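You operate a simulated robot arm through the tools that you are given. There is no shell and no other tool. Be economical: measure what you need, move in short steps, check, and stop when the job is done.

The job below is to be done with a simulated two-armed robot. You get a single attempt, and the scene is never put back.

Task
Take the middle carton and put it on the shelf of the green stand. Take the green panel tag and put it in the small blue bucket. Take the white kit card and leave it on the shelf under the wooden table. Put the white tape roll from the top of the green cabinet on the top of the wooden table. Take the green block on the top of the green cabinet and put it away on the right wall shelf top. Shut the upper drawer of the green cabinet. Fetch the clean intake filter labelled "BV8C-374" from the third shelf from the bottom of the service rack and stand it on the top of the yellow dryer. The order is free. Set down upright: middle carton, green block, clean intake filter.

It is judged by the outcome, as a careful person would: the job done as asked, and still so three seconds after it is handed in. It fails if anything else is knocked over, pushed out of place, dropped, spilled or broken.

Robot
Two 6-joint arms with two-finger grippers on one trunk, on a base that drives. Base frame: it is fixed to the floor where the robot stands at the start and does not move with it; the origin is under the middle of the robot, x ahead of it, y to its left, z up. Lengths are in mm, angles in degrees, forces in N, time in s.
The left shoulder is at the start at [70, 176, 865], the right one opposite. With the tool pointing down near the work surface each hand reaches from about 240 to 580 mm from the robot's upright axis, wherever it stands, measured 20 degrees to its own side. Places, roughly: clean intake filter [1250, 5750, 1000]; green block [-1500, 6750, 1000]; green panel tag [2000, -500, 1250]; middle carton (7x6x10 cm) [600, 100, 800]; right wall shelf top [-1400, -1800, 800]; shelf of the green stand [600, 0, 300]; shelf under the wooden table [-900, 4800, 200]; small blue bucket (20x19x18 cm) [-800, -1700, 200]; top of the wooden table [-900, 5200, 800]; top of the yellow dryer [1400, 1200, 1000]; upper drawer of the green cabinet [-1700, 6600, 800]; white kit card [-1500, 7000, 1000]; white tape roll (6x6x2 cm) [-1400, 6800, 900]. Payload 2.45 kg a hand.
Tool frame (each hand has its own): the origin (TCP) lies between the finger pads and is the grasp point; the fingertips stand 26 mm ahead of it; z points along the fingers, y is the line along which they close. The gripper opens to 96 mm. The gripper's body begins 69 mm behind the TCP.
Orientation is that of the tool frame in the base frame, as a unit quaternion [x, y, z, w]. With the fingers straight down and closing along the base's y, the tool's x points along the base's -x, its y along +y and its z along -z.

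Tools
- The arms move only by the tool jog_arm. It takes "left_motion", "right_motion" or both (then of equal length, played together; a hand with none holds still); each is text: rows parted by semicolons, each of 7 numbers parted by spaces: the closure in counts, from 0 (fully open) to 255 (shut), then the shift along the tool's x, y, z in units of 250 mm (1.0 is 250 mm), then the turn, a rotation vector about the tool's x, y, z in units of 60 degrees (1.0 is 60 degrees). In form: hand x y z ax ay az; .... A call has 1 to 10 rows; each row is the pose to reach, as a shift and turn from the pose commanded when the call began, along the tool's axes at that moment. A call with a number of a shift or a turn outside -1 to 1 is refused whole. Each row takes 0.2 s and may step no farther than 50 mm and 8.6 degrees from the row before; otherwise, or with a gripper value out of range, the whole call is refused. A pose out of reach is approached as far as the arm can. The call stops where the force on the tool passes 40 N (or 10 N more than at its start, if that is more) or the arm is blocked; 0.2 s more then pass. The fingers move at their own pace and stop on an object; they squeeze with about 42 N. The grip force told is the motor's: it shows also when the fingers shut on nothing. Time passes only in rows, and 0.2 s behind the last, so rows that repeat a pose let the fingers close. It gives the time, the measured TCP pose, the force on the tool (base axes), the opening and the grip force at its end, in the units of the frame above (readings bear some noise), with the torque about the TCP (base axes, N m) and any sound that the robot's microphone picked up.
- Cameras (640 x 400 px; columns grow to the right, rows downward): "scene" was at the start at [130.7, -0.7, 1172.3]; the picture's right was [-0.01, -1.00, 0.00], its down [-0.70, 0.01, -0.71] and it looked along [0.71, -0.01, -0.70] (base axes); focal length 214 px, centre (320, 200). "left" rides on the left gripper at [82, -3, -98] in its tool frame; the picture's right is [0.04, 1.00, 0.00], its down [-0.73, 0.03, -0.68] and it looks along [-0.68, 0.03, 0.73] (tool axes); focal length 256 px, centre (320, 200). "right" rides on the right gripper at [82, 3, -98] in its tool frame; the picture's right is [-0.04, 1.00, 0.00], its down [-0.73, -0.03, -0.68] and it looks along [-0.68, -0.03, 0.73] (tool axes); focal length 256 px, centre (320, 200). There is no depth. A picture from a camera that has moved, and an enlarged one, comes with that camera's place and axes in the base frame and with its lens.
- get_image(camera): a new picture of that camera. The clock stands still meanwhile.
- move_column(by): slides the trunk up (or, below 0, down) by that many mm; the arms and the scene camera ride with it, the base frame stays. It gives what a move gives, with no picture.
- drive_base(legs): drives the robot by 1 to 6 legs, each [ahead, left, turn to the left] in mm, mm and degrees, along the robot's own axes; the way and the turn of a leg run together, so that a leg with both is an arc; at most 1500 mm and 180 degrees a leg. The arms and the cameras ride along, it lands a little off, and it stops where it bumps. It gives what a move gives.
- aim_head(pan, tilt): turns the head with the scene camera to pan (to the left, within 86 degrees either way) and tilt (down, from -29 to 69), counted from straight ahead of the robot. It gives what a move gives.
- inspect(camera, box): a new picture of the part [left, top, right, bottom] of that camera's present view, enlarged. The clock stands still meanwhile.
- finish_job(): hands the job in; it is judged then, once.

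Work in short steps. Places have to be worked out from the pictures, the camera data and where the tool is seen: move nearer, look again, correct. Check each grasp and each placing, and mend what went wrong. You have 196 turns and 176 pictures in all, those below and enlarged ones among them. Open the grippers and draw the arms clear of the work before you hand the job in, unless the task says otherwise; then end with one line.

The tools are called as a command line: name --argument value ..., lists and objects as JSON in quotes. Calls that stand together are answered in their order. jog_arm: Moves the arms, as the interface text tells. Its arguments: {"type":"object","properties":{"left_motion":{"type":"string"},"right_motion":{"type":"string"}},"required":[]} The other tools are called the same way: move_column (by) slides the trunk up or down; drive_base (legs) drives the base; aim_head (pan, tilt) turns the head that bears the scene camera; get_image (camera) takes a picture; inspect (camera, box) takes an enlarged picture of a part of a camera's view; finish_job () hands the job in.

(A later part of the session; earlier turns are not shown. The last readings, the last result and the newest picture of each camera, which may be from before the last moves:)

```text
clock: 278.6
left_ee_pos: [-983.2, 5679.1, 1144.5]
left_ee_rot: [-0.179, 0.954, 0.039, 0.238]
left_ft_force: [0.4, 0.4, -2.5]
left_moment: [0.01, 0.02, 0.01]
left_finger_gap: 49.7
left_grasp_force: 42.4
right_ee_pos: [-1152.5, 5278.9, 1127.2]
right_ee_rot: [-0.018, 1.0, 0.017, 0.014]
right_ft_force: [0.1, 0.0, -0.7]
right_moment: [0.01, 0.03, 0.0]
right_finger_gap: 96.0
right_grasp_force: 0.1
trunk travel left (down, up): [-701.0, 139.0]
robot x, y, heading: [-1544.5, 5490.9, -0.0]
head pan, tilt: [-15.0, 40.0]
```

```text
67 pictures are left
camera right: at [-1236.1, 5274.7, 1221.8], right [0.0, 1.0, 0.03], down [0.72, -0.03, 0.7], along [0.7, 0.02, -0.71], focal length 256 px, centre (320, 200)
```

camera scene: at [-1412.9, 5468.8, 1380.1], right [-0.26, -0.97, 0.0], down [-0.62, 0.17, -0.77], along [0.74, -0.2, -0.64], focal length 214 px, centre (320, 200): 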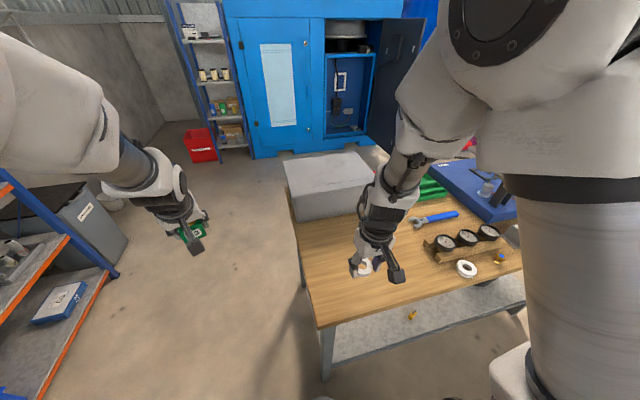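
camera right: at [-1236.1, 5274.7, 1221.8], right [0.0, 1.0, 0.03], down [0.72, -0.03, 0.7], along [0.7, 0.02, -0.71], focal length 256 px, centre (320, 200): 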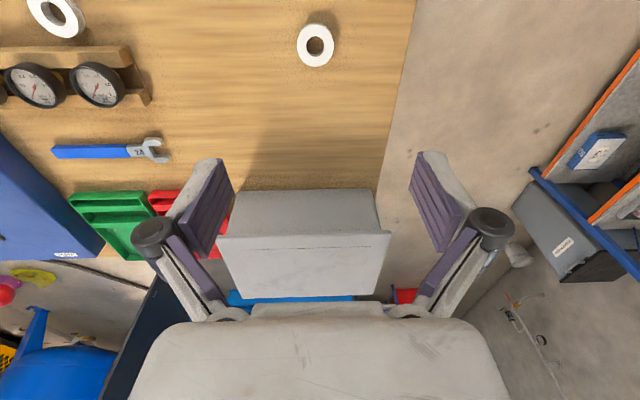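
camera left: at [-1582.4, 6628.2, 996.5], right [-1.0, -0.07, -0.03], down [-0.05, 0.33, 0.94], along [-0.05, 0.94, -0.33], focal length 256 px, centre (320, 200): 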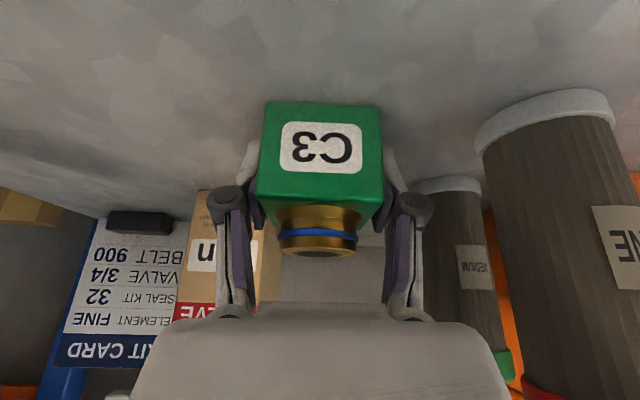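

The roll lies on the table top. With the block still in the left hand, I go back to the cabinet for the kit card.

drive_base --legs '[[-100, 0, 0], [0, 0, 90], [790, -40, 0]]'

aim_head --pan -10 --tilt 35

get_image --camera "right"

get_image --camera "scene"

```text
clock: 287.4
left_ee_pos: [-1795.6, 6855.1, 1145.1]
left_ee_rot: [0.803, -0.545, -0.196, -0.14]
left_ft_force: [-0.4, -0.3, -2.0]
left_moment: [-0.03, -0.01, 0.01]
left_finger_gap: 49.6
left_grasp_force: 42.1
right_ee_pos: [-1395.3, 6687.9, 1128.3]
right_ee_rot: [0.723, -0.69, -0.022, 0.001]
right_ft_force: [-0.6, -0.1, -0.3]
right_moment: [-0.02, -0.01, 0.02]
right_finger_gap: 95.8
right_grasp_force: 0.2
trunk travel left (down, up): [-701.0, 139.0]
robot x, y, heading: [-1600.7, 6298.2, 90.3]
head pan, tilt: [-15.0, 40.0]
```

```text
clock: 288.1
left_ee_pos: [-1796.0, 6854.5, 1145.7]
left_ee_rot: [0.804, -0.545, -0.196, -0.139]
left_ft_force: [-0.4, -0.4, -3.2]
left_moment: [0.01, 0.02, -0.01]
left_finger_gap: 49.7
left_grasp_force: 42.1
right_ee_pos: [-1394.8, 6690.5, 1126.5]
right_ee_rot: [0.723, -0.691, -0.021, 0.002]
right_ft_force: [-0.5, 0.0, -0.4]
right_moment: [0.02, 0.0, -0.02]
right_finger_gap: 95.9
right_grasp_force: 0.0
trunk travel left (down, up): [-701.0, 139.0]
robot x, y, heading: [-1600.1, 6293.5, 90.3]
head pan, tilt: [-10.0, 35.0]
```

```text
66 pictures are left
camera right: at [-1390.7, 6603.6, 1221.8], right [-1.0, -0.01, 0.03], down [0.02, 0.72, 0.7], along [-0.03, 0.7, -0.72], focal length 256 px, centre (320, 200)
```

right: 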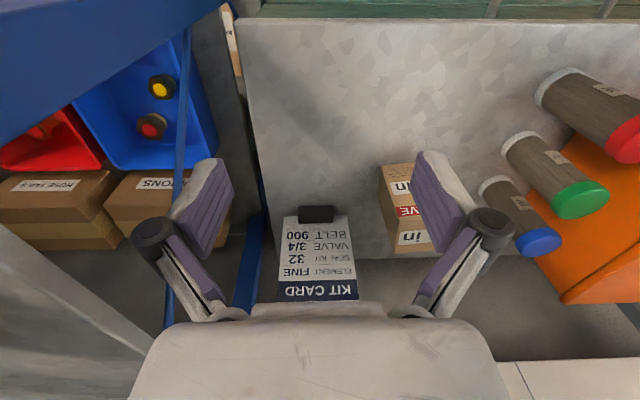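

```text
65 pictures are left
camera scene: at [-1589.7, 6433.7, 1537.5], right [0.99, -0.17, 0.0], down [-0.1, -0.57, -0.82], along [0.14, 0.81, -0.57], focal length 214 px, centre (320, 200)
```

scene: 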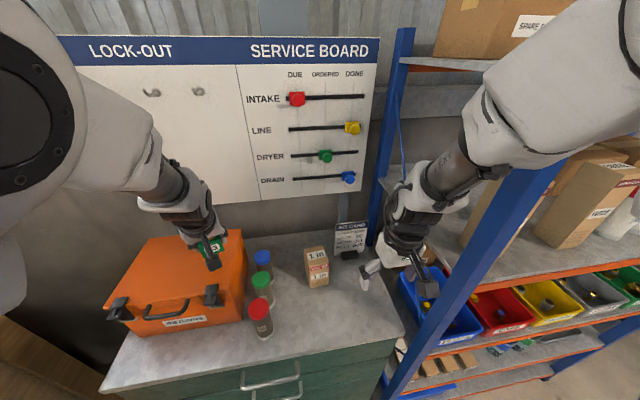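

Everything still stands. The card's top edge is near (-1397, 6945, 1065), about 110 mm wide and facing me, so I yaw the right tool 90° to pinch its top edge front to back.

jog_arm --right_motion "0 0 0 0 0 0 0.14; 0 0 0 0 0 0 0.28; 0 0 0 0 0 0 0.42; 0 0 0 0 0 0 0.56; 0 0 0 0 0 0 0.7; 0 0 0 0 0 0 0.84; 0 0 0 0 0 0 0.98; 0 0 0 0 0 0 0.98"

jog_arm --right_motion "0 0 0 0 0 0 0.13; 0 0 0 0 0 0 0.26; 0 0 0 0 0 0 0.39; 0 0 0 0 0 0 0.5; 0 0 0 0 0 0 0.5"

get_image --camera "right"

```text
clock: 289.9
left_ee_pos: [-1796.5, 6854.0, 1146.2]
left_ee_rot: [0.803, -0.545, -0.196, -0.14]
left_ft_force: [-0.1, -0.3, -2.5]
left_moment: [0.01, -0.01, -0.03]
left_finger_gap: 49.1
left_grasp_force: 42.5
right_ee_pos: [-1419.0, 6651.6, 1028.7]
right_ee_rot: [-0.283, 0.958, 0.034, -0.024]
right_ft_force: [0.6, -0.5, 0.3]
right_moment: [0.03, 0.01, -0.01]
right_finger_gap: 96.0
right_grasp_force: 0.0
right hand out of reach, approached as far as the arm can: row 2, 3, 4, 5, 6, 7, 8
trunk travel left (down, up): [-701.0, 139.0]
robot x, y, heading: [-1604.0, 6299.0, 90.3]
head pan, tilt: [-10.0, 35.0]
```

```text
clock: 291.1
left_ee_pos: [-1796.6, 6855.5, 1145.8]
left_ee_rot: [0.804, -0.545, -0.195, -0.139]
left_ft_force: [-0.6, -0.1, -2.8]
left_moment: [0.03, 0.02, 0.02]
left_finger_gap: 49.7
left_grasp_force: 42.5
right_ee_pos: [-1396.0, 6650.2, 982.8]
right_ee_rot: [-0.033, 0.999, 0.015, -0.016]
right_ft_force: [0.3, -0.1, 0.1]
right_moment: [-0.05, 0.03, 0.02]
right_finger_gap: 96.0
right_grasp_force: 0.1
right hand out of reach, approached as far as the arm can: row 1, 2, 3, 4, 5
trunk travel left (down, up): [-701.0, 139.0]
robot x, y, heading: [-1602.3, 6292.6, 90.2]
head pan, tilt: [-10.0, 35.0]
```

```text
64 pictures are left
camera right: at [-1472.5, 6643.3, 1080.8], right [-0.03, 1.0, 0.03], down [0.76, 0.0, 0.65], along [0.65, 0.04, -0.76], focal length 256 px, centre (320, 200)
```

right: 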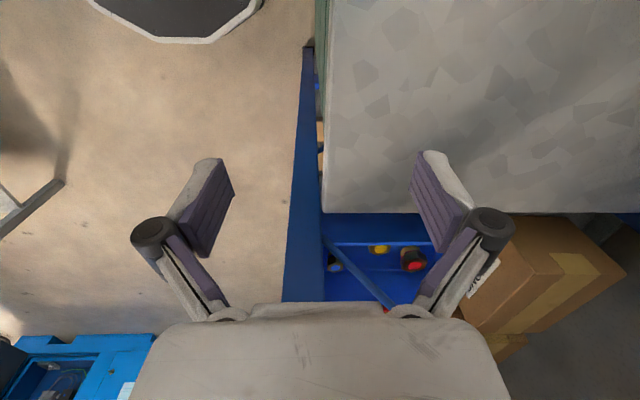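

The yaw worked but cost height. I raise the trunk 135 mm and extend the hand toward the card while checking reach.

move_column --by 135

jog_arm --right_motion "0 0 0.16 0 0 0 0; 0 0 0.32 0 0 0 0; 0 0 0.48 0 0 0 0; 0 0 0.64 0 0 0 0; 0 0 0.8 0 0 0 0; 0 0 0.8 0 0 0 0"

get_image --camera "right"

get_image --camera "scene"

```text
clock: 292.7
left_ee_pos: [-1795.8, 6855.6, 1279.5]
left_ee_rot: [0.804, -0.545, -0.195, -0.14]
left_ft_force: [-0.1, 0.6, -3.9]
left_moment: [0.02, 0.02, 0.01]
left_finger_gap: 49.3
left_grasp_force: 41.5
right_ee_pos: [-1395.1, 6650.8, 1116.1]
right_ee_rot: [-0.034, 0.999, 0.016, -0.018]
right_ft_force: [0.4, 0.1, -0.5]
right_moment: [0.03, 0.02, -0.01]
right_finger_gap: 95.7
right_grasp_force: 0.0
trunk travel left (down, up): [-836.0, 4.0]
robot x, y, heading: [-1604.6, 6294.1, 90.4]
head pan, tilt: [-10.0, 35.0]
```

```text
clock: 294.1
left_ee_pos: [-1796.7, 6854.4, 1280.7]
left_ee_rot: [0.803, -0.545, -0.196, -0.139]
left_ft_force: [-0.6, 0.4, -2.2]
left_moment: [0.03, 0.0, -0.02]
left_finger_gap: 49.6
left_grasp_force: 42.5
right_ee_pos: [-1406.6, 6848.5, 1124.7]
right_ee_rot: [-0.033, 0.999, 0.016, -0.018]
right_ft_force: [-1.0, -0.1, 0.8]
right_moment: [0.02, -0.01, 0.0]
right_finger_gap: 96.0
right_grasp_force: 0.0
right hand out of reach, approached as far as the arm can: row 1, 2, 3
trunk travel left (down, up): [-836.0, 4.0]
robot x, y, heading: [-1603.2, 6296.1, 90.2]
head pan, tilt: [-10.0, 35.0]
```

```text
63 pictures are left
camera right: at [-1484.2, 6841.0, 1223.0], right [-0.03, 1.0, 0.03], down [0.76, 0.0, 0.65], along [0.65, 0.04, -0.76], focal length 256 px, centre (320, 200)
```

right: 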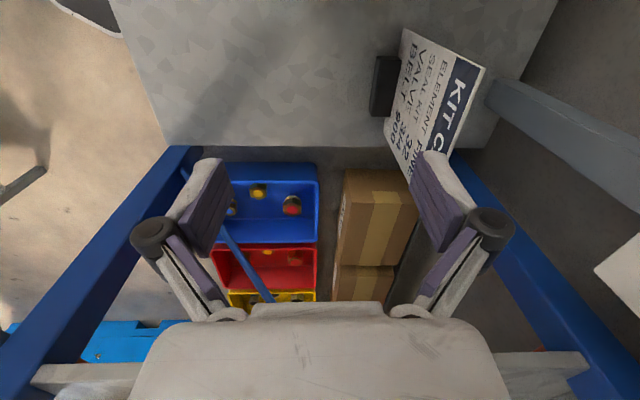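

```text
62 pictures are left
camera scene: at [-1589.3, 6431.8, 1672.8], right [0.99, -0.17, 0.0], down [-0.1, -0.56, -0.82], along [0.14, 0.81, -0.57], focal length 214 px, centre (320, 200)
```

scene: 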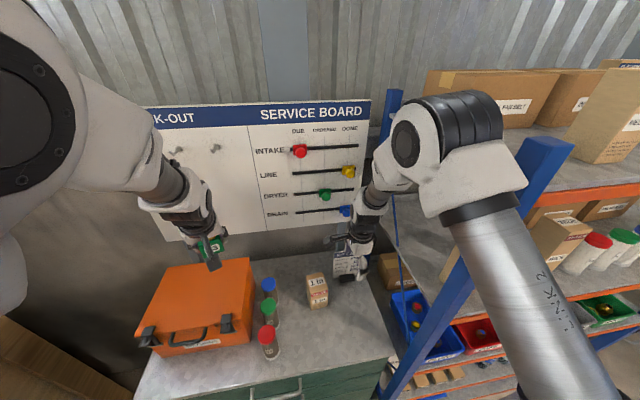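

The card's top spans x -1449 to -1340 at y≈6943. I advance 60 mm with the base and 35 mm with the arm so that the fingers straddle the card's plane.

drive_base --legs '[[60, 0, 0]]'

jog_arm --right_motion "0 0 0.07 0 0 0 0; 0 0 0.14 0 0 0 0; 0 0 0.14 0 0 0 0"

get_image --camera "right"

```text
clock: 295.2
left_ee_pos: [-1797.4, 6906.0, 1277.6]
left_ee_rot: [0.803, -0.546, -0.193, -0.139]
left_ft_force: [0.2, 1.4, -3.7]
left_moment: [-0.06, 0.03, 0.02]
left_finger_gap: 49.5
left_grasp_force: 42.3
right_ee_pos: [-1406.6, 6897.7, 1121.0]
right_ee_rot: [-0.033, 0.999, 0.013, -0.017]
right_ft_force: [-0.8, 1.7, -0.3]
right_moment: [-0.1, 0.0, 0.0]
right_finger_gap: 96.2
right_grasp_force: 0.0
trunk travel left (down, up): [-836.0, 4.0]
robot x, y, heading: [-1601.5, 6341.8, 90.1]
head pan, tilt: [-10.0, 35.0]
stopped in leg 1: the robot was blocked; the commanded pose is now the measured one
```

```text
clock: 296.0
left_ee_pos: [-1795.6, 6902.2, 1278.9]
left_ee_rot: [0.803, -0.545, -0.195, -0.139]
left_ft_force: [-0.2, -0.3, -2.9]
left_moment: [0.01, 0.02, -0.01]
left_finger_gap: 49.5
left_grasp_force: 42.0
right_ee_pos: [-1409.2, 6928.6, 1123.5]
right_ee_rot: [-0.033, 0.999, 0.015, -0.017]
right_ft_force: [-0.1, 0.3, -0.5]
right_moment: [0.0, -0.02, 0.03]
right_finger_gap: 96.0
right_grasp_force: 0.0
trunk travel left (down, up): [-836.0, 4.0]
robot x, y, heading: [-1604.2, 6340.8, 90.0]
head pan, tilt: [-10.0, 35.0]
```

```text
61 pictures are left
camera right: at [-1486.8, 6922.7, 1222.6], right [-0.03, 1.0, 0.03], down [0.76, 0.0, 0.65], along [0.65, 0.04, -0.76], focal length 256 px, centre (320, 200)
```

right: 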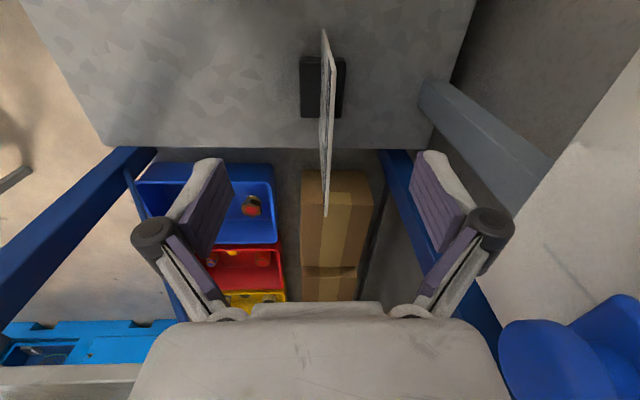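

The card sits edge-on between the fingers. I lower the trunk 75 mm and close on its top.

move_column --by -75

jog_arm --right_motion "80 0 0 0 0 0 0; 160 0 0 0 0 0 0; 255 0 0 0 0 0 0; 255 0 0 0 0 0 0; 255 0 0 0 0 0 0"

get_image --camera "right"

```text
clock: 297.1
left_ee_pos: [-1796.8, 6900.2, 1204.8]
left_ee_rot: [0.803, -0.545, -0.195, -0.14]
left_ft_force: [1.6, -0.1, -2.9]
left_moment: [-0.03, 0.02, 0.0]
left_finger_gap: 49.6
left_grasp_force: 42.1
right_ee_pos: [-1408.3, 6927.7, 1048.5]
right_ee_rot: [-0.033, 0.999, 0.014, -0.017]
right_ft_force: [-0.5, 0.0, 0.0]
right_moment: [-0.02, -0.02, 0.0]
right_finger_gap: 96.1
right_grasp_force: 0.0
trunk travel left (down, up): [-761.0, 79.0]
robot x, y, heading: [-1603.1, 6341.2, 90.1]
head pan, tilt: [-10.0, 35.0]
```

```text
clock: 298.3
left_ee_pos: [-1797.0, 6899.5, 1205.6]
left_ee_rot: [0.803, -0.546, -0.196, -0.141]
left_ft_force: [0.0, -0.6, -2.0]
left_moment: [-0.02, -0.02, 0.0]
left_finger_gap: 49.5
left_grasp_force: 41.7
right_ee_pos: [-1409.4, 6927.8, 1049.3]
right_ee_rot: [-0.033, 0.999, 0.016, -0.017]
right_ft_force: [-0.7, 0.3, -1.0]
right_moment: [0.0, 0.02, 0.04]
right_finger_gap: 5.9
right_grasp_force: 31.6
trunk travel left (down, up): [-761.0, 79.0]
robot x, y, heading: [-1604.1, 6337.0, 90.5]
head pan, tilt: [-10.0, 35.0]
```

```text
60 pictures are left
camera right: at [-1486.8, 6921.1, 1148.5], right [-0.03, 1.0, 0.03], down [0.76, 0.0, 0.65], along [0.65, 0.04, -0.76], focal length 256 px, centre (320, 200)
```

right: 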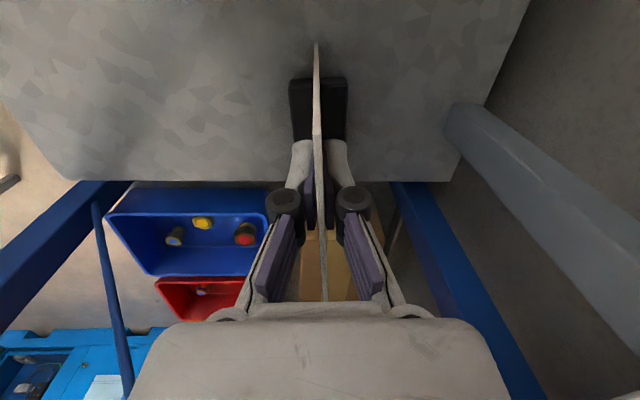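

The card is pinched, about 5 mm thick. I lift with the trunk and back away.

move_column --by 70

get_image --camera "right"

drive_base --legs '[[-450, 0, 0]]'

```text
clock: 299.4
left_ee_pos: [-1797.4, 6901.0, 1275.2]
left_ee_rot: [0.803, -0.546, -0.195, -0.139]
left_ft_force: [0.7, -0.6, -2.5]
left_moment: [0.01, 0.0, -0.04]
left_finger_gap: 49.5
left_grasp_force: 41.7
right_ee_pos: [-1409.4, 6927.8, 1118.2]
right_ee_rot: [-0.032, 0.999, 0.016, -0.017]
right_ft_force: [-0.4, 0.8, -0.4]
right_moment: [0.0, 0.02, -0.02]
right_finger_gap: 6.1
right_grasp_force: 31.8
trunk travel left (down, up): [-831.0, 9.0]
robot x, y, heading: [-1605.3, 6341.8, 90.3]
head pan, tilt: [-10.0, 35.0]
```

```text
59 pictures are left
camera right: at [-1486.8, 6921.3, 1218.4], right [-0.03, 1.0, 0.03], down [0.76, 0.0, 0.65], along [0.65, 0.04, -0.76], focal length 256 px, centre (320, 200)
```

right: 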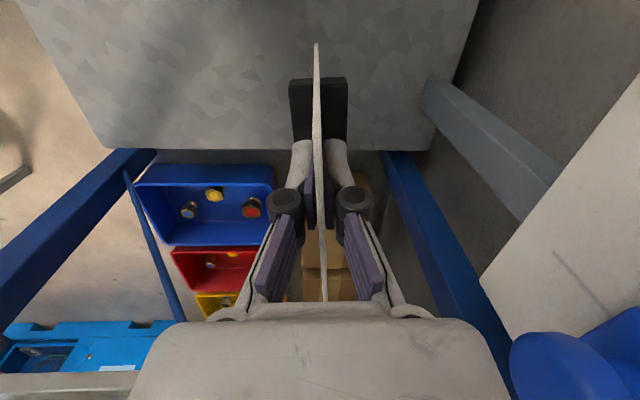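

```text
clock: 302.1
left_ee_pos: [-1792.8, 6455.4, 1274.9]
left_ee_rot: [0.802, -0.547, -0.194, -0.139]
left_ft_force: [-0.9, -1.1, -2.2]
left_moment: [-0.05, 0.01, 0.01]
left_finger_gap: 49.3
left_grasp_force: 41.9
right_ee_pos: [-1404.6, 6481.0, 1119.3]
right_ee_rot: [-0.03, 0.999, 0.015, -0.017]
right_ft_force: [1.1, -0.3, -0.8]
right_moment: [-0.02, 0.01, 0.0]
right_finger_gap: 5.9
right_grasp_force: 31.9
trunk travel left (down, up): [-831.0, 9.0]
robot x, y, heading: [-1601.8, 5893.5, 89.9]
head pan, tilt: [-10.0, 35.0]
```

The card is securely held. I turn east, move to the table's west side and look before lowering; the left hand with the block will stay north of the table.

drive_base --legs '[[0, 0, -90], [-290, -420, 0]]'

move_column --by -400

aim_head --pan -15 --tilt 25

get_image --camera "scene"

```text
clock: 308.9
left_ee_pos: [-1335.1, 5673.0, 1274.5]
left_ee_rot: [-0.188, 0.952, 0.04, 0.236]
left_ft_force: [0.4, -0.4, -2.4]
left_moment: [0.01, 0.01, -0.01]
left_finger_gap: 49.6
left_grasp_force: 42.2
right_ee_pos: [-1302.2, 5286.0, 1119.5]
right_ee_rot: [0.679, 0.733, 0.024, -0.002]
right_ft_force: [-0.8, -0.8, -1.9]
right_moment: [0.0, 0.04, 0.02]
right_finger_gap: 6.2
right_grasp_force: 31.5
trunk travel left (down, up): [-831.0, 9.0]
robot x, y, heading: [-1896.5, 5474.8, 0.8]
head pan, tilt: [-10.0, 35.0]
```

```text
clock: 312.7
left_ee_pos: [-1336.7, 5672.8, 875.4]
left_ee_rot: [-0.189, 0.952, 0.041, 0.237]
left_ft_force: [0.1, 0.2, -1.9]
left_moment: [0.03, -0.01, -0.01]
left_finger_gap: 49.1
left_grasp_force: 42.1
right_ee_pos: [-1302.6, 5284.2, 720.0]
right_ee_rot: [0.68, 0.733, 0.024, -0.001]
right_ft_force: [-0.1, -0.8, -0.6]
right_moment: [0.02, 0.01, 0.02]
right_finger_gap: 5.9
right_grasp_force: 31.9
trunk travel left (down, up): [-431.0, 409.0]
robot x, y, heading: [-1893.3, 5470.0, 0.8]
head pan, tilt: [-10.0, 35.0]
```

```text
clock: 313.4
left_ee_pos: [-1336.2, 5673.2, 874.3]
left_ee_rot: [-0.186, 0.953, 0.04, 0.237]
left_ft_force: [-0.6, 0.0, -2.1]
left_moment: [0.0, 0.0, -0.02]
left_finger_gap: 49.6
left_grasp_force: 41.0
right_ee_pos: [-1303.5, 5285.5, 719.5]
right_ee_rot: [0.679, 0.734, 0.023, -0.001]
right_ft_force: [0.1, 0.3, -1.5]
right_moment: [-0.01, -0.01, 0.03]
right_finger_gap: 6.0
right_grasp_force: 31.9
trunk travel left (down, up): [-431.0, 409.0]
robot x, y, heading: [-1894.6, 5473.3, 0.5]
head pan, tilt: [-15.0, 25.0]
```

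```text
58 pictures are left
camera scene: at [-1754.3, 5452.2, 1283.3], right [-0.24, -0.97, 0.0], down [-0.41, 0.1, -0.91], along [0.88, -0.22, -0.42], focal length 214 px, centre (320, 200)
```

scene: 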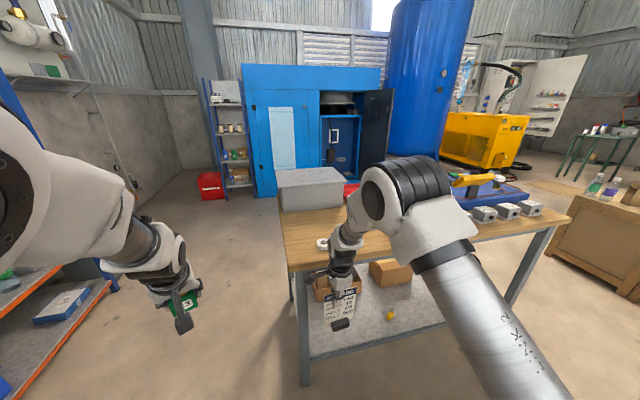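

The elbow would meet the table edge if I kept the tool vertical. Instead I back off and pitch the tool forward 60°, so the card comes in low and nearly flat.

drive_base --legs '[[-110, 0, 0]]'

jog_arm --right_motion "255 0 0 0 -0.13 0 0; 255 0 0 0 -0.26 0 0; 255 0 0 0 -0.39 0 0; 255 0 0 0 -0.52 0 0; 255 0 0 0 -0.65 0 0; 255 0 0 0 -0.78 0 0; 255 0 0 0 -0.91 0 0; 255 0 0 0 -1 0 0; 255 0 0 0 -1 0 0"

get_image --camera "scene"

get_image --camera "right"

```text
clock: 314.6
left_ee_pos: [-1443.9, 5670.8, 877.0]
left_ee_rot: [-0.187, 0.953, 0.04, 0.236]
left_ft_force: [-1.2, -0.2, -2.2]
left_moment: [0.0, -0.04, -0.05]
left_finger_gap: 49.4
left_grasp_force: 42.0
right_ee_pos: [-1413.9, 5281.7, 720.4]
right_ee_rot: [0.68, 0.733, 0.024, -0.001]
right_ft_force: [0.5, -0.1, -0.9]
right_moment: [-0.01, -0.02, 0.03]
right_finger_gap: 6.1
right_grasp_force: 31.8
trunk travel left (down, up): [-431.0, 409.0]
robot x, y, heading: [-2002.0, 5468.6, 0.7]
head pan, tilt: [-15.0, 25.0]
```

```text
clock: 316.6
left_ee_pos: [-1443.3, 5670.4, 874.2]
left_ee_rot: [-0.186, 0.953, 0.04, 0.237]
left_ft_force: [-0.4, 0.4, -3.1]
left_moment: [0.01, -0.01, -0.02]
left_finger_gap: 48.9
left_grasp_force: 42.1
right_ee_pos: [-1409.2, 5210.2, 721.0]
right_ee_rot: [0.574, 0.633, 0.41, 0.319]
right_ft_force: [0.6, -1.2, -0.1]
right_moment: [-0.01, 0.04, 0.03]
right_finger_gap: 6.1
right_grasp_force: 31.2
right hand out of reach, approached as far as the arm can: row 3, 4, 5, 6, 7, 8, 9
trunk travel left (down, up): [-431.0, 409.0]
robot x, y, heading: [-2001.9, 5470.2, 1.0]
head pan, tilt: [-15.0, 25.0]
```

```text
57 pictures are left
camera scene: at [-1863.2, 5450.1, 1283.3], right [-0.25, -0.97, 0.0], down [-0.41, 0.1, -0.91], along [0.88, -0.22, -0.42], focal length 214 px, centre (320, 200)
```

scene: 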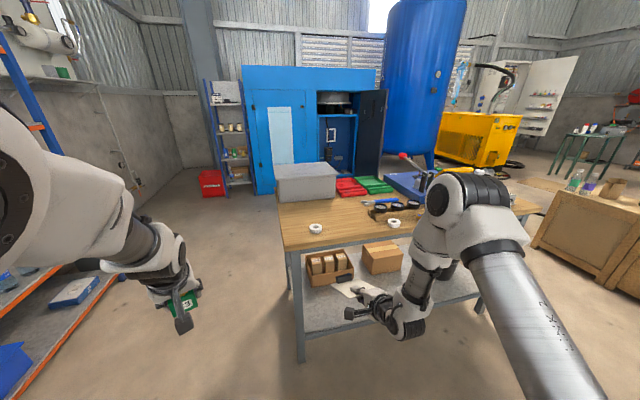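

```text
56 pictures are left
camera right: at [-1504.0, 5273.6, 772.8], right [0.47, -0.03, 0.88], down [-0.51, -0.83, 0.24], along [0.72, -0.56, -0.41], focal length 256 px, centre (320, 200)
```

right: 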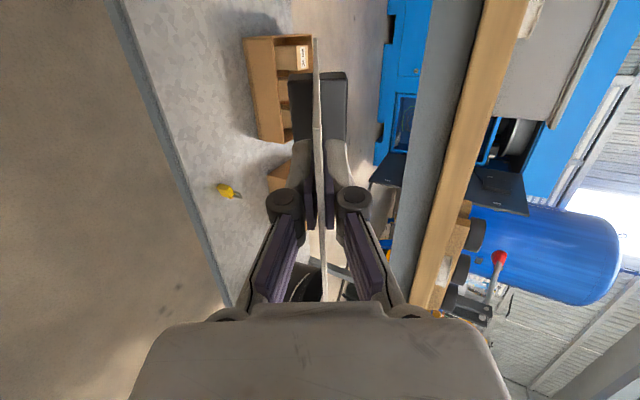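

The tool now points forward, 27° down, with the card ahead of it. I lower the trunk 345 mm and drive in over the lower shelf.

move_column --by -345

drive_base --legs '[[245, 0, -0.8]]'

get_image --camera "right"

get_image --camera "scene"

```text
clock: 320.0
left_ee_pos: [-1444.6, 5669.7, 530.9]
left_ee_rot: [-0.186, 0.953, 0.04, 0.237]
left_ft_force: [-1.1, -1.1, -3.2]
left_moment: [0.03, 0.02, -0.01]
left_finger_gap: 49.3
left_grasp_force: 42.6
right_ee_pos: [-1410.3, 5210.8, 375.2]
right_ee_rot: [0.574, 0.633, 0.409, 0.318]
right_ft_force: [0.3, -0.5, -0.6]
right_moment: [0.0, 0.06, -0.02]
right_finger_gap: 6.1
right_grasp_force: 31.6
trunk travel left (down, up): [-86.0, 754.0]
robot x, y, heading: [-2001.7, 5473.1, 0.8]
head pan, tilt: [-15.0, 25.0]
```

```text
clock: 321.8
left_ee_pos: [-1198.4, 5662.9, 530.4]
left_ee_rot: [-0.179, 0.954, 0.039, 0.237]
left_ft_force: [0.9, 0.6, -1.8]
left_moment: [0.04, 0.0, 0.01]
left_finger_gap: 49.6
left_grasp_force: 41.6
right_ee_pos: [-1168.9, 5201.7, 376.8]
right_ee_rot: [0.577, 0.629, 0.409, 0.322]
right_ft_force: [0.2, -0.4, -0.6]
right_moment: [0.02, 0.07, 0.0]
right_finger_gap: 6.1
right_grasp_force: 31.8
trunk travel left (down, up): [-86.0, 754.0]
robot x, y, heading: [-1756.5, 5477.3, 0.1]
head pan, tilt: [-15.0, 25.0]
```

```text
55 pictures are left
camera right: at [-1262.9, 5268.0, 428.1], right [0.47, -0.04, 0.88], down [-0.52, -0.82, 0.24], along [0.71, -0.57, -0.41], focal length 256 px, centre (320, 200)
```

right: 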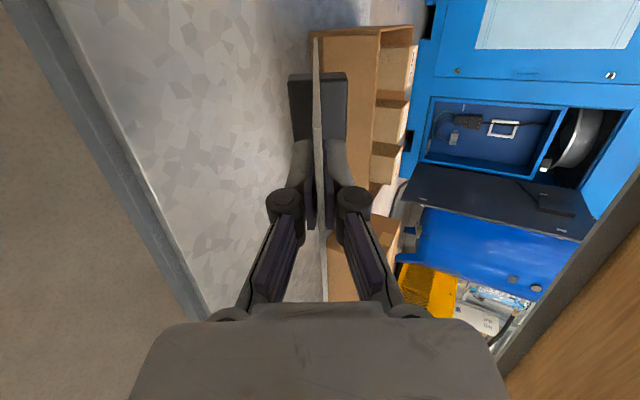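

```text
54 pictures are left
camera scene: at [-1619.9, 5449.6, 938.3], right [-0.26, -0.97, 0.0], down [-0.41, 0.11, -0.91], along [0.87, -0.24, -0.42], focal length 214 px, centre (320, 200)
```

scene: 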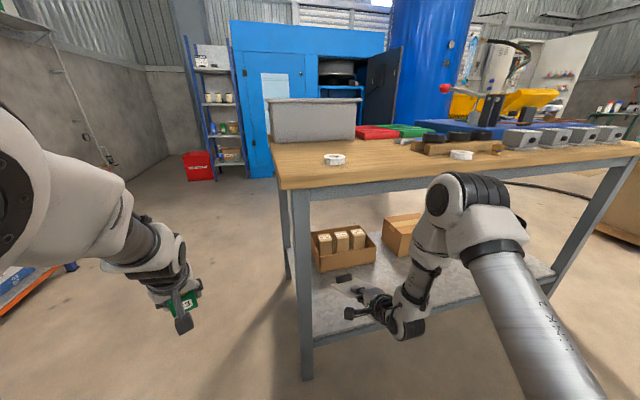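

Positioned over the shelf. I lower gently until the card's lower end touches.

move_column --by -28

jog_arm --right_motion "255 0 -0.014 0.008 0 0 0; 255 0 -0.028 0.015 0 0 0; 255 0 -0.042 0.022 0 0 0; 255 0 -0.042 0.022 0 0 0"

inspect --camera "scene" --box '[280, 200, 500, 360]'

```text
clock: 322.5
left_ee_pos: [-1197.8, 5662.5, 502.8]
left_ee_rot: [-0.179, 0.954, 0.038, 0.237]
left_ft_force: [0.2, -0.1, -2.7]
left_moment: [-0.01, -0.03, 0.02]
left_finger_gap: 49.4
left_grasp_force: 41.5
right_ee_pos: [-1169.5, 5203.2, 348.3]
right_ee_rot: [0.578, 0.63, 0.407, 0.322]
right_ft_force: [-0.5, 0.2, -1.6]
right_moment: [0.0, 0.09, 0.01]
right_finger_gap: 6.0
right_grasp_force: 31.4
trunk travel left (down, up): [-58.0, 782.0]
robot x, y, heading: [-1761.0, 5475.1, -0.1]
head pan, tilt: [-15.0, 25.0]
```

```text
clock: 323.5
left_ee_pos: [-1198.4, 5662.8, 502.7]
left_ee_rot: [-0.179, 0.954, 0.038, 0.237]
left_ft_force: [0.2, 0.6, -2.3]
left_moment: [0.01, -0.01, 0.0]
left_finger_gap: 49.5
left_grasp_force: 41.8
right_ee_pos: [-1168.0, 5203.6, 336.9]
right_ee_rot: [0.578, 0.629, 0.407, 0.322]
right_ft_force: [0.0, 0.1, -1.5]
right_moment: [-0.03, 0.06, -0.01]
right_finger_gap: 6.2
right_grasp_force: 31.5
trunk travel left (down, up): [-58.0, 782.0]
robot x, y, heading: [-1759.5, 5475.4, 0.1]
head pan, tilt: [-15.0, 25.0]
```

```text
2.50 times, centred on (390, 280) of scene
camera zoom: at [-1619.9, 5449.6, 910.3], right [-0.26, -0.97, 0.0], down [-0.41, 0.11, -0.91], along [0.87, -0.24, -0.42], focal length 536 px, centre (145, 0)
```

zoom: 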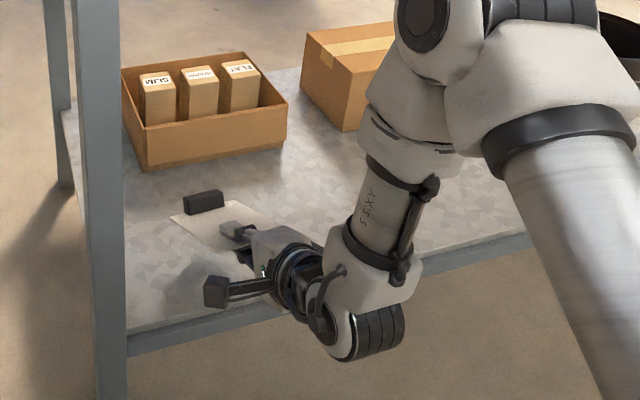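

No contact yet; I lower another 30 mm in small steps.

jog_arm --right_motion "255 -0.001 -0.018 0.009 0 0 0; 255 -0.003 -0.035 0.018 0 0 0; 255 -0.004 -0.053 0.028 0 0 0; 255 -0.006 -0.071 0.037 0 0 0; 255 -0.007 -0.088 0.046 0 0 0; 255 -0.008 -0.106 0.055 0 0 0; 255 -0.008 -0.106 0.055 0 0 0"

inspect --camera "scene" --box '[280, 200, 500, 360]'

```text
clock: 325.1
left_ee_pos: [-1197.6, 5661.9, 502.9]
left_ee_rot: [-0.179, 0.954, 0.038, 0.237]
left_ft_force: [0.1, -0.3, -2.3]
left_moment: [0.02, 0.0, 0.02]
left_finger_gap: 49.3
left_grasp_force: 42.0
right_ee_pos: [-1168.6, 5203.4, 307.5]
right_ee_rot: [0.578, 0.629, 0.407, 0.322]
right_ft_force: [-0.2, -0.8, -0.7]
right_moment: [-0.04, 0.11, 0.0]
right_finger_gap: 5.8
right_grasp_force: 31.0
trunk travel left (down, up): [-58.0, 782.0]
robot x, y, heading: [-1760.8, 5474.7, 0.0]
head pan, tilt: [-15.0, 25.0]
```

```text
2.50 times, centred on (390, 280) of scene
camera zoom: at [-1619.9, 5449.6, 910.3], right [-0.26, -0.97, 0.0], down [-0.41, 0.11, -0.91], along [0.87, -0.24, -0.42], focal length 536 px, centre (145, 0)
```

zoom: 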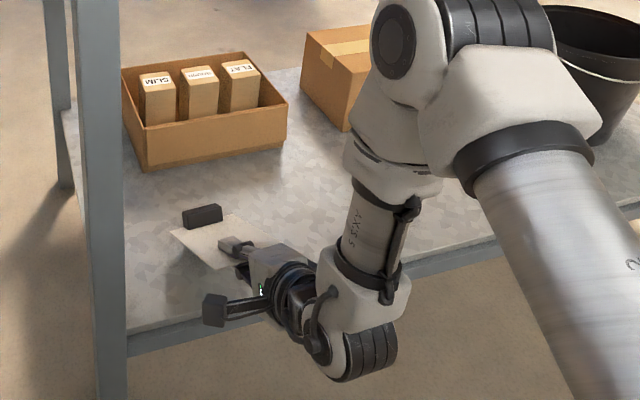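

jog_arm --right_motion "255 -0.001 -0.018 0.009 0 0 0; 255 -0.003 -0.035 0.018 0 0 0; 255 -0.004 -0.053 0.028 0 0 0; 255 -0.006 -0.071 0.037 0 0 0; 255 -0.007 -0.088 0.046 0 0 0; 255 -0.008 -0.106 0.055 0 0 0; 255 -0.008 -0.106 0.055 0 0 0"

inspect --camera "scene" --box '[280, 200, 500, 360]'

```text
clock: 326.7
left_ee_pos: [-1198.4, 5662.6, 502.4]
left_ee_rot: [-0.18, 0.954, 0.038, 0.238]
left_ft_force: [0.0, -0.6, -2.0]
left_moment: [0.02, 0.0, 0.01]
left_finger_gap: 49.4
left_grasp_force: 41.9
right_ee_pos: [-1170.0, 5203.3, 279.8]
right_ee_rot: [0.578, 0.629, 0.408, 0.323]
right_ft_force: [-4.9, 0.0, 19.7]
right_moment: [-0.55, -1.92, -0.25]
right_finger_gap: 11.6
right_grasp_force: 37.1
trunk travel left (down, up): [-58.0, 782.0]
robot x, y, heading: [-1759.7, 5474.8, -0.1]
head pan, tilt: [-15.0, 25.0]
```

```text
2.50 times, centred on (390, 280) of scene
camera zoom: at [-1622.0, 5450.4, 910.7], right [-0.26, -0.97, 0.0], down [-0.41, 0.11, -0.91], along [0.88, -0.24, -0.42], focal length 536 px, centre (145, 0)
```

zoom: 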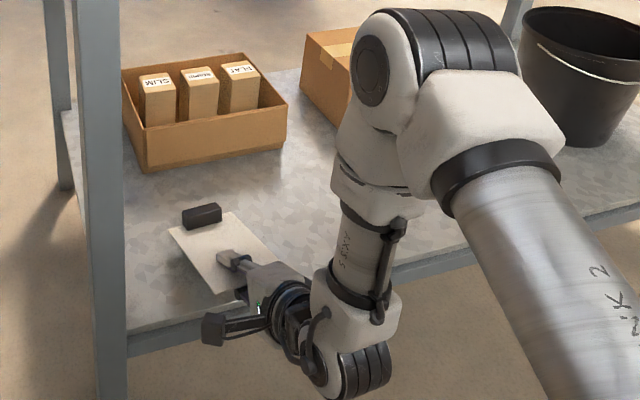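

Contact at 20 N. I open only slightly, because the lower finger is close to the shelf, and draw straight back so the card slides off.

jog_arm --right_motion "200 0 0.01 0 0 0 0; 185 0 0.02 -0.01 0 0 0; 185 0 0.02 -0.01 0 0 0; 185 0 0.01 -0.1 0 0 0; 185 0 0 -0.2 0 0 0; 185 0 0 -0.3 0 0 0; 185 0 0 -0.4 0 0 0; 185 0 0 -0.4 0 0 0"

get_image --camera "scene"

```text
clock: 328.5
left_ee_pos: [-1197.9, 5662.4, 502.4]
left_ee_rot: [-0.179, 0.954, 0.038, 0.237]
left_ft_force: [-0.1, 0.4, -2.4]
left_moment: [-0.01, -0.02, 0.0]
left_finger_gap: 49.2
left_grasp_force: 42.1
right_ee_pos: [-1257.6, 5190.3, 324.7]
right_ee_rot: [0.579, 0.628, 0.408, 0.322]
right_ft_force: [-0.5, 0.7, 0.1]
right_moment: [0.0, 0.0, 0.02]
right_finger_gap: 26.3
right_grasp_force: 0.2
trunk travel left (down, up): [-58.0, 782.0]
robot x, y, heading: [-1758.3, 5475.3, -0.1]
head pan, tilt: [-15.0, 25.0]
```

```text
50 pictures are left
camera scene: at [-1620.1, 5449.6, 910.4], right [-0.26, -0.97, 0.0], down [-0.41, 0.11, -0.91], along [0.87, -0.24, -0.42], focal length 214 px, centre (320, 200)
```

scene: 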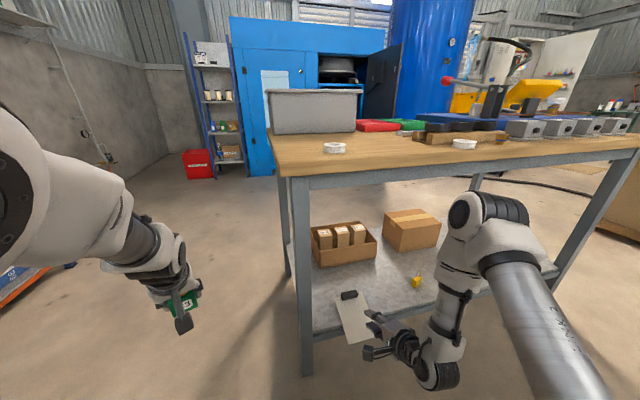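

drive_base --legs '[[-220, 0, 0]]'

inspect --camera "scene" --box '[280, 230, 440, 340]'

```text
clock: 330.2
left_ee_pos: [-1414.3, 5663.9, 502.4]
left_ee_rot: [-0.18, 0.954, 0.038, 0.237]
left_ft_force: [0.3, -0.3, -3.4]
left_moment: [-0.01, -0.03, 0.0]
left_finger_gap: 49.4
left_grasp_force: 41.9
right_ee_pos: [-1472.4, 5191.7, 322.8]
right_ee_rot: [0.578, 0.629, 0.408, 0.321]
right_ft_force: [0.1, -0.2, 0.2]
right_moment: [-0.02, -0.02, 0.0]
right_finger_gap: 26.6
right_grasp_force: 0.1
trunk travel left (down, up): [-58.0, 782.0]
robot x, y, heading: [-1972.9, 5471.8, -0.2]
head pan, tilt: [-15.0, 25.0]
```

```text
3.64 times, centred on (360, 285) of scene
camera zoom: at [-1836.3, 5450.1, 910.4], right [-0.26, -0.97, 0.0], down [-0.41, 0.11, -0.91], along [0.88, -0.24, -0.42], focal length 780 px, centre (174, -109)
```

zoom: 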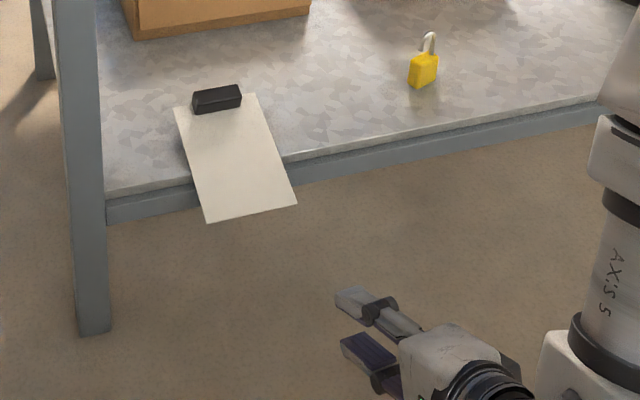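

The card lies with about 60 mm overhanging the shelf edge. I'll pinch that edge again and carry it about 100 mm further in: open a little, lower to its level and drive in.

jog_arm --right_motion "120 -0.006 -0.085 0.044 0 0 0; 120 -0.012 -0.17 0.089 0 0 0; 120 -0.019 -0.258 0.134 0 0 0; 120 -0.019 -0.258 0.134 0 0 0"

drive_base --legs '[[165, 5, 0]]'

get_image --camera "right"

inspect --camera "scene" --box '[280, 240, 440, 360]'

```text
clock: 331.2
left_ee_pos: [-1414.4, 5664.4, 502.7]
left_ee_rot: [-0.18, 0.954, 0.038, 0.237]
left_ft_force: [-0.6, 0.0, -2.4]
left_moment: [-0.02, 0.03, 0.02]
left_finger_gap: 49.3
left_grasp_force: 41.8
right_ee_pos: [-1472.2, 5192.6, 250.2]
right_ee_rot: [0.578, 0.629, 0.407, 0.322]
right_ft_force: [-0.4, 0.6, 0.3]
right_moment: [-0.01, 0.02, 0.01]
right_finger_gap: 51.0
right_grasp_force: 0.0
trunk travel left (down, up): [-58.0, 782.0]
robot x, y, heading: [-1974.2, 5474.6, -0.1]
head pan, tilt: [-15.0, 25.0]
```

```text
clock: 332.6
left_ee_pos: [-1248.2, 5667.3, 502.6]
left_ee_rot: [-0.179, 0.954, 0.038, 0.237]
left_ft_force: [0.1, -0.2, -1.8]
left_moment: [0.02, -0.01, 0.04]
left_finger_gap: 49.6
left_grasp_force: 41.8
right_ee_pos: [-1307.6, 5196.2, 250.0]
right_ee_rot: [0.578, 0.63, 0.407, 0.323]
right_ft_force: [-0.1, -0.6, 0.6]
right_moment: [-0.02, 0.01, 0.01]
right_finger_gap: 51.1
right_grasp_force: 0.1
trunk travel left (down, up): [-58.0, 782.0]
robot x, y, heading: [-1809.4, 5480.8, -0.1]
head pan, tilt: [-15.0, 25.0]
```

```text
48 pictures are left
camera right: at [-1402.1, 5261.4, 301.9], right [0.47, -0.04, 0.88], down [-0.52, -0.82, 0.24], along [0.71, -0.57, -0.41], focal length 256 px, centre (320, 200)
```

right: 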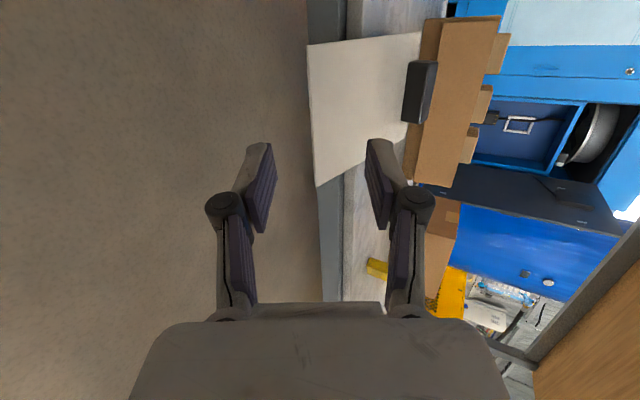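

```text
3.33 times, centred on (360, 300) of scene
camera zoom: at [-1671.4, 5454.6, 910.3], right [-0.26, -0.97, 0.0], down [-0.41, 0.11, -0.91], along [0.87, -0.24, -0.42], focal length 715 px, centre (187, -133)
```

zoom: 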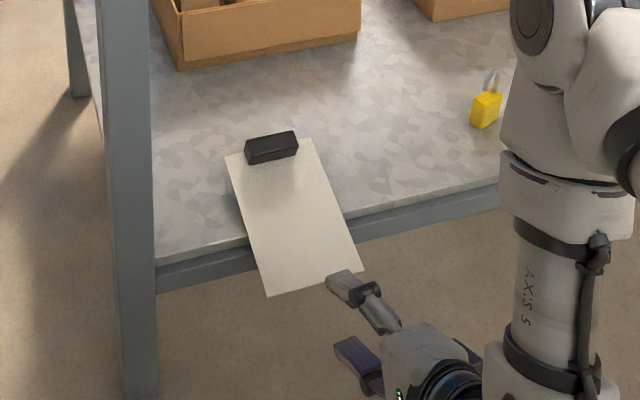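

The card's near edge is level with the fingers but the hand is at its right corner. I shift left 45 mm, advance 42 mm and pinch.

drive_base --legs '[[0, 45, 0], [42, 0, 0]]'

jog_arm --right_motion "180 0 0 0 0 0 0; 255 0 0 0 0 0 0; 255 0 0 0 0 0 0; 255 0 0 0 0 0 0"

get_image --camera "right"

```text
clock: 334.0
left_ee_pos: [-1206.5, 5712.7, 501.9]
left_ee_rot: [-0.179, 0.954, 0.039, 0.237]
left_ft_force: [0.2, 0.0, -2.8]
left_moment: [0.0, 0.0, -0.01]
left_finger_gap: 49.7
left_grasp_force: 41.6
right_ee_pos: [-1267.1, 5240.5, 250.5]
right_ee_rot: [0.578, 0.629, 0.407, 0.322]
right_ft_force: [-0.3, -1.0, -0.3]
right_moment: [-0.01, 0.01, 0.0]
right_finger_gap: 50.6
right_grasp_force: 0.0
trunk travel left (down, up): [-58.0, 782.0]
robot x, y, heading: [-1766.7, 5521.5, -0.2]
head pan, tilt: [-15.0, 25.0]
```

```text
clock: 335.0
left_ee_pos: [-1207.2, 5712.4, 502.4]
left_ee_rot: [-0.18, 0.954, 0.039, 0.236]
left_ft_force: [0.2, -0.1, -2.6]
left_moment: [0.0, -0.01, 0.01]
left_finger_gap: 49.5
left_grasp_force: 42.4
right_ee_pos: [-1267.9, 5240.7, 250.2]
right_ee_rot: [0.578, 0.629, 0.408, 0.322]
right_ft_force: [0.9, -0.3, -0.5]
right_moment: [0.0, 0.03, 0.02]
right_finger_gap: 0.0
right_grasp_force: 27.8
trunk travel left (down, up): [-58.0, 782.0]
robot x, y, heading: [-1764.4, 5524.2, -0.2]
head pan, tilt: [-15.0, 25.0]
```

```text
46 pictures are left
camera right: at [-1360.4, 5306.1, 301.9], right [0.47, -0.04, 0.88], down [-0.52, -0.82, 0.24], along [0.71, -0.57, -0.41], focal length 256 px, centre (320, 200)
```

right: 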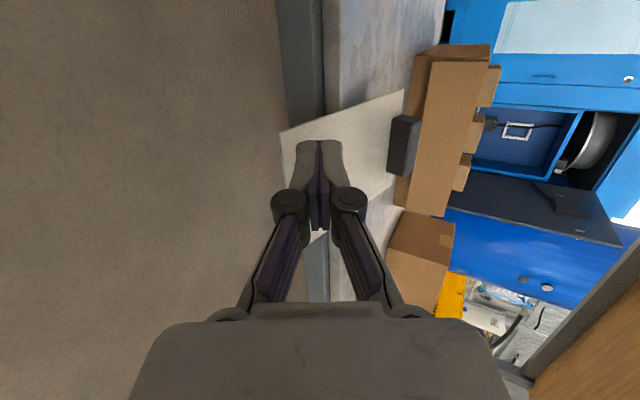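

The fingers closed just above the card; it lies about 18 mm lower than I judged. I back off, open, lower 18 mm, advance and close again.

jog_arm --right_motion "200 0 0 -0.1 0 0 0; 130 0 0 -0.2 0 0 0; 130 -0.005 -0.064 -0.167 0 0 0; 130 -0.005 -0.064 -0.167 0 0 0"

get_image --camera "right"

```text
clock: 336.0
left_ee_pos: [-1207.9, 5713.1, 502.4]
left_ee_rot: [-0.178, 0.954, 0.039, 0.238]
left_ft_force: [-1.0, 0.0, -3.0]
left_moment: [-0.02, 0.03, -0.03]
left_finger_gap: 49.2
left_grasp_force: 42.0
right_ee_pos: [-1309.3, 5233.3, 255.4]
right_ee_rot: [0.579, 0.629, 0.407, 0.323]
right_ft_force: [0.0, -0.3, -1.0]
right_moment: [-0.02, -0.04, 0.01]
right_finger_gap: 47.0
right_grasp_force: 0.0
trunk travel left (down, up): [-58.0, 782.0]
robot x, y, heading: [-1768.0, 5527.8, -0.4]
head pan, tilt: [-15.0, 25.0]
```

```text
45 pictures are left
camera right: at [-1403.6, 5299.1, 307.0], right [0.47, -0.04, 0.88], down [-0.52, -0.82, 0.24], along [0.71, -0.57, -0.41], focal length 256 px, centre (320, 200)
```

right: 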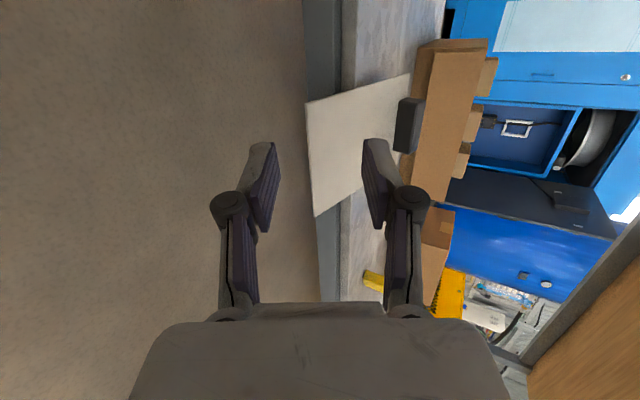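

Two rays fix the card: near edge at x≈-1232, y 5140 to 5249, z≈200, with the shelf edge at about x -1160. I shift right 45 mm, lower 49 mm and advance.

jog_arm --right_motion "95 -0.006 -0.087 0.045 0 0 0; 95 -0.013 -0.173 0.09 0 0 0; 95 -0.013 -0.173 0.09 0 0 0"

drive_base --legs '[[0, -45, 0], [75, 0, 0]]'

get_image --camera "right"

```text
clock: 336.8
left_ee_pos: [-1206.9, 5713.1, 501.7]
left_ee_rot: [-0.178, 0.954, 0.038, 0.236]
left_ft_force: [0.1, -0.1, -2.3]
left_moment: [-0.01, 0.0, 0.0]
left_finger_gap: 49.4
left_grasp_force: 41.6
right_ee_pos: [-1310.7, 5232.4, 207.6]
right_ee_rot: [0.579, 0.628, 0.408, 0.321]
right_ft_force: [-0.1, 0.2, -1.0]
right_moment: [0.0, 0.0, -0.02]
right_finger_gap: 60.4
right_grasp_force: 0.1
trunk travel left (down, up): [-58.0, 782.0]
robot x, y, heading: [-1770.3, 5519.9, -0.4]
head pan, tilt: [-15.0, 25.0]
```

```text
clock: 338.3
left_ee_pos: [-1132.5, 5666.3, 501.5]
left_ee_rot: [-0.18, 0.954, 0.039, 0.237]
left_ft_force: [-1.3, -0.3, -2.6]
left_moment: [-0.03, 0.02, 0.0]
left_finger_gap: 49.6
left_grasp_force: 42.5
right_ee_pos: [-1235.5, 5187.8, 208.3]
right_ee_rot: [0.578, 0.629, 0.407, 0.323]
right_ft_force: [-0.1, -0.4, -0.5]
right_moment: [0.0, -0.04, 0.04]
right_finger_gap: 60.4
right_grasp_force: 0.1
trunk travel left (down, up): [-58.0, 782.0]
robot x, y, heading: [-1693.1, 5481.0, -0.0]
head pan, tilt: [-15.0, 25.0]
```

```text
44 pictures are left
camera right: at [-1329.4, 5253.1, 259.6], right [0.47, -0.04, 0.88], down [-0.52, -0.82, 0.24], along [0.71, -0.57, -0.41], focal length 256 px, centre (320, 200)
```

right: 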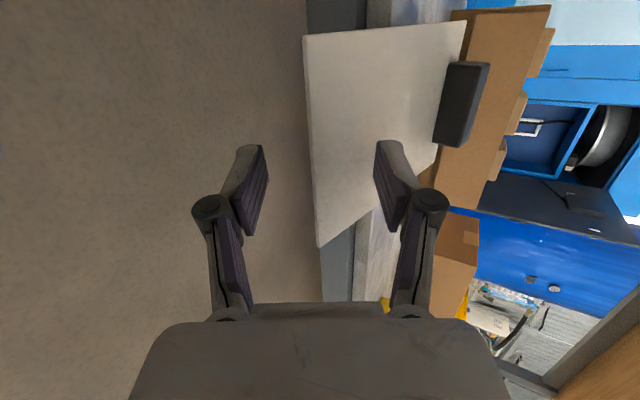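

The near edge is now between the fingers, overlapping about 20 mm. I close on it and lift 20 mm.

jog_arm --right_motion "160 0 0 0 0 0 0; 255 0 0 0 0 0 0; 255 0 0 0 0 0 0; 255 0 0 0 0 0 0; 255 0.003 0.035 -0.018 0 0 0; 255 0.005 0.07 -0.037 0 0 0; 255 0.005 0.07 -0.037 0 0 0"

inspect --camera "scene" --box '[260, 230, 480, 390]'

```text
clock: 339.9
left_ee_pos: [-1132.6, 5668.0, 502.7]
left_ee_rot: [-0.179, 0.954, 0.038, 0.238]
left_ft_force: [-0.4, -0.8, -3.5]
left_moment: [-0.02, 0.02, -0.02]
left_finger_gap: 49.6
left_grasp_force: 41.6
right_ee_pos: [-1236.2, 5187.8, 227.9]
right_ee_rot: [0.578, 0.629, 0.407, 0.322]
right_ft_force: [0.1, -1.2, 3.9]
right_moment: [-0.13, -0.58, -0.18]
right_finger_gap: 9.8
right_grasp_force: 37.5
trunk travel left (down, up): [-58.0, 782.0]
robot x, y, heading: [-1694.3, 5478.2, -0.0]
head pan, tilt: [-15.0, 25.0]
```

```text
2.50 times, centred on (370, 310) of scene
camera zoom: at [-1555.5, 5454.6, 910.3], right [-0.26, -0.97, 0.0], down [-0.41, 0.11, -0.91], along [0.88, -0.24, -0.42], focal length 536 px, centre (195, -75)
```

zoom: 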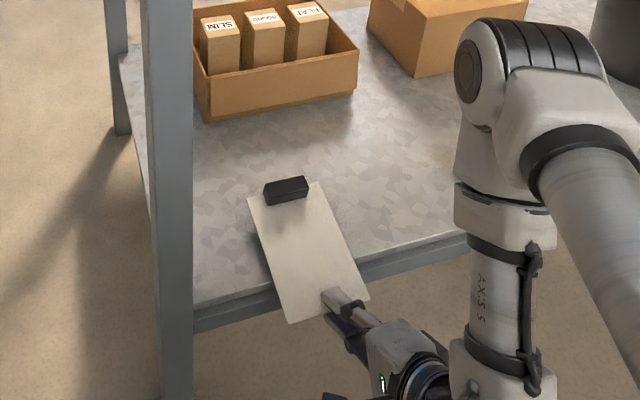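

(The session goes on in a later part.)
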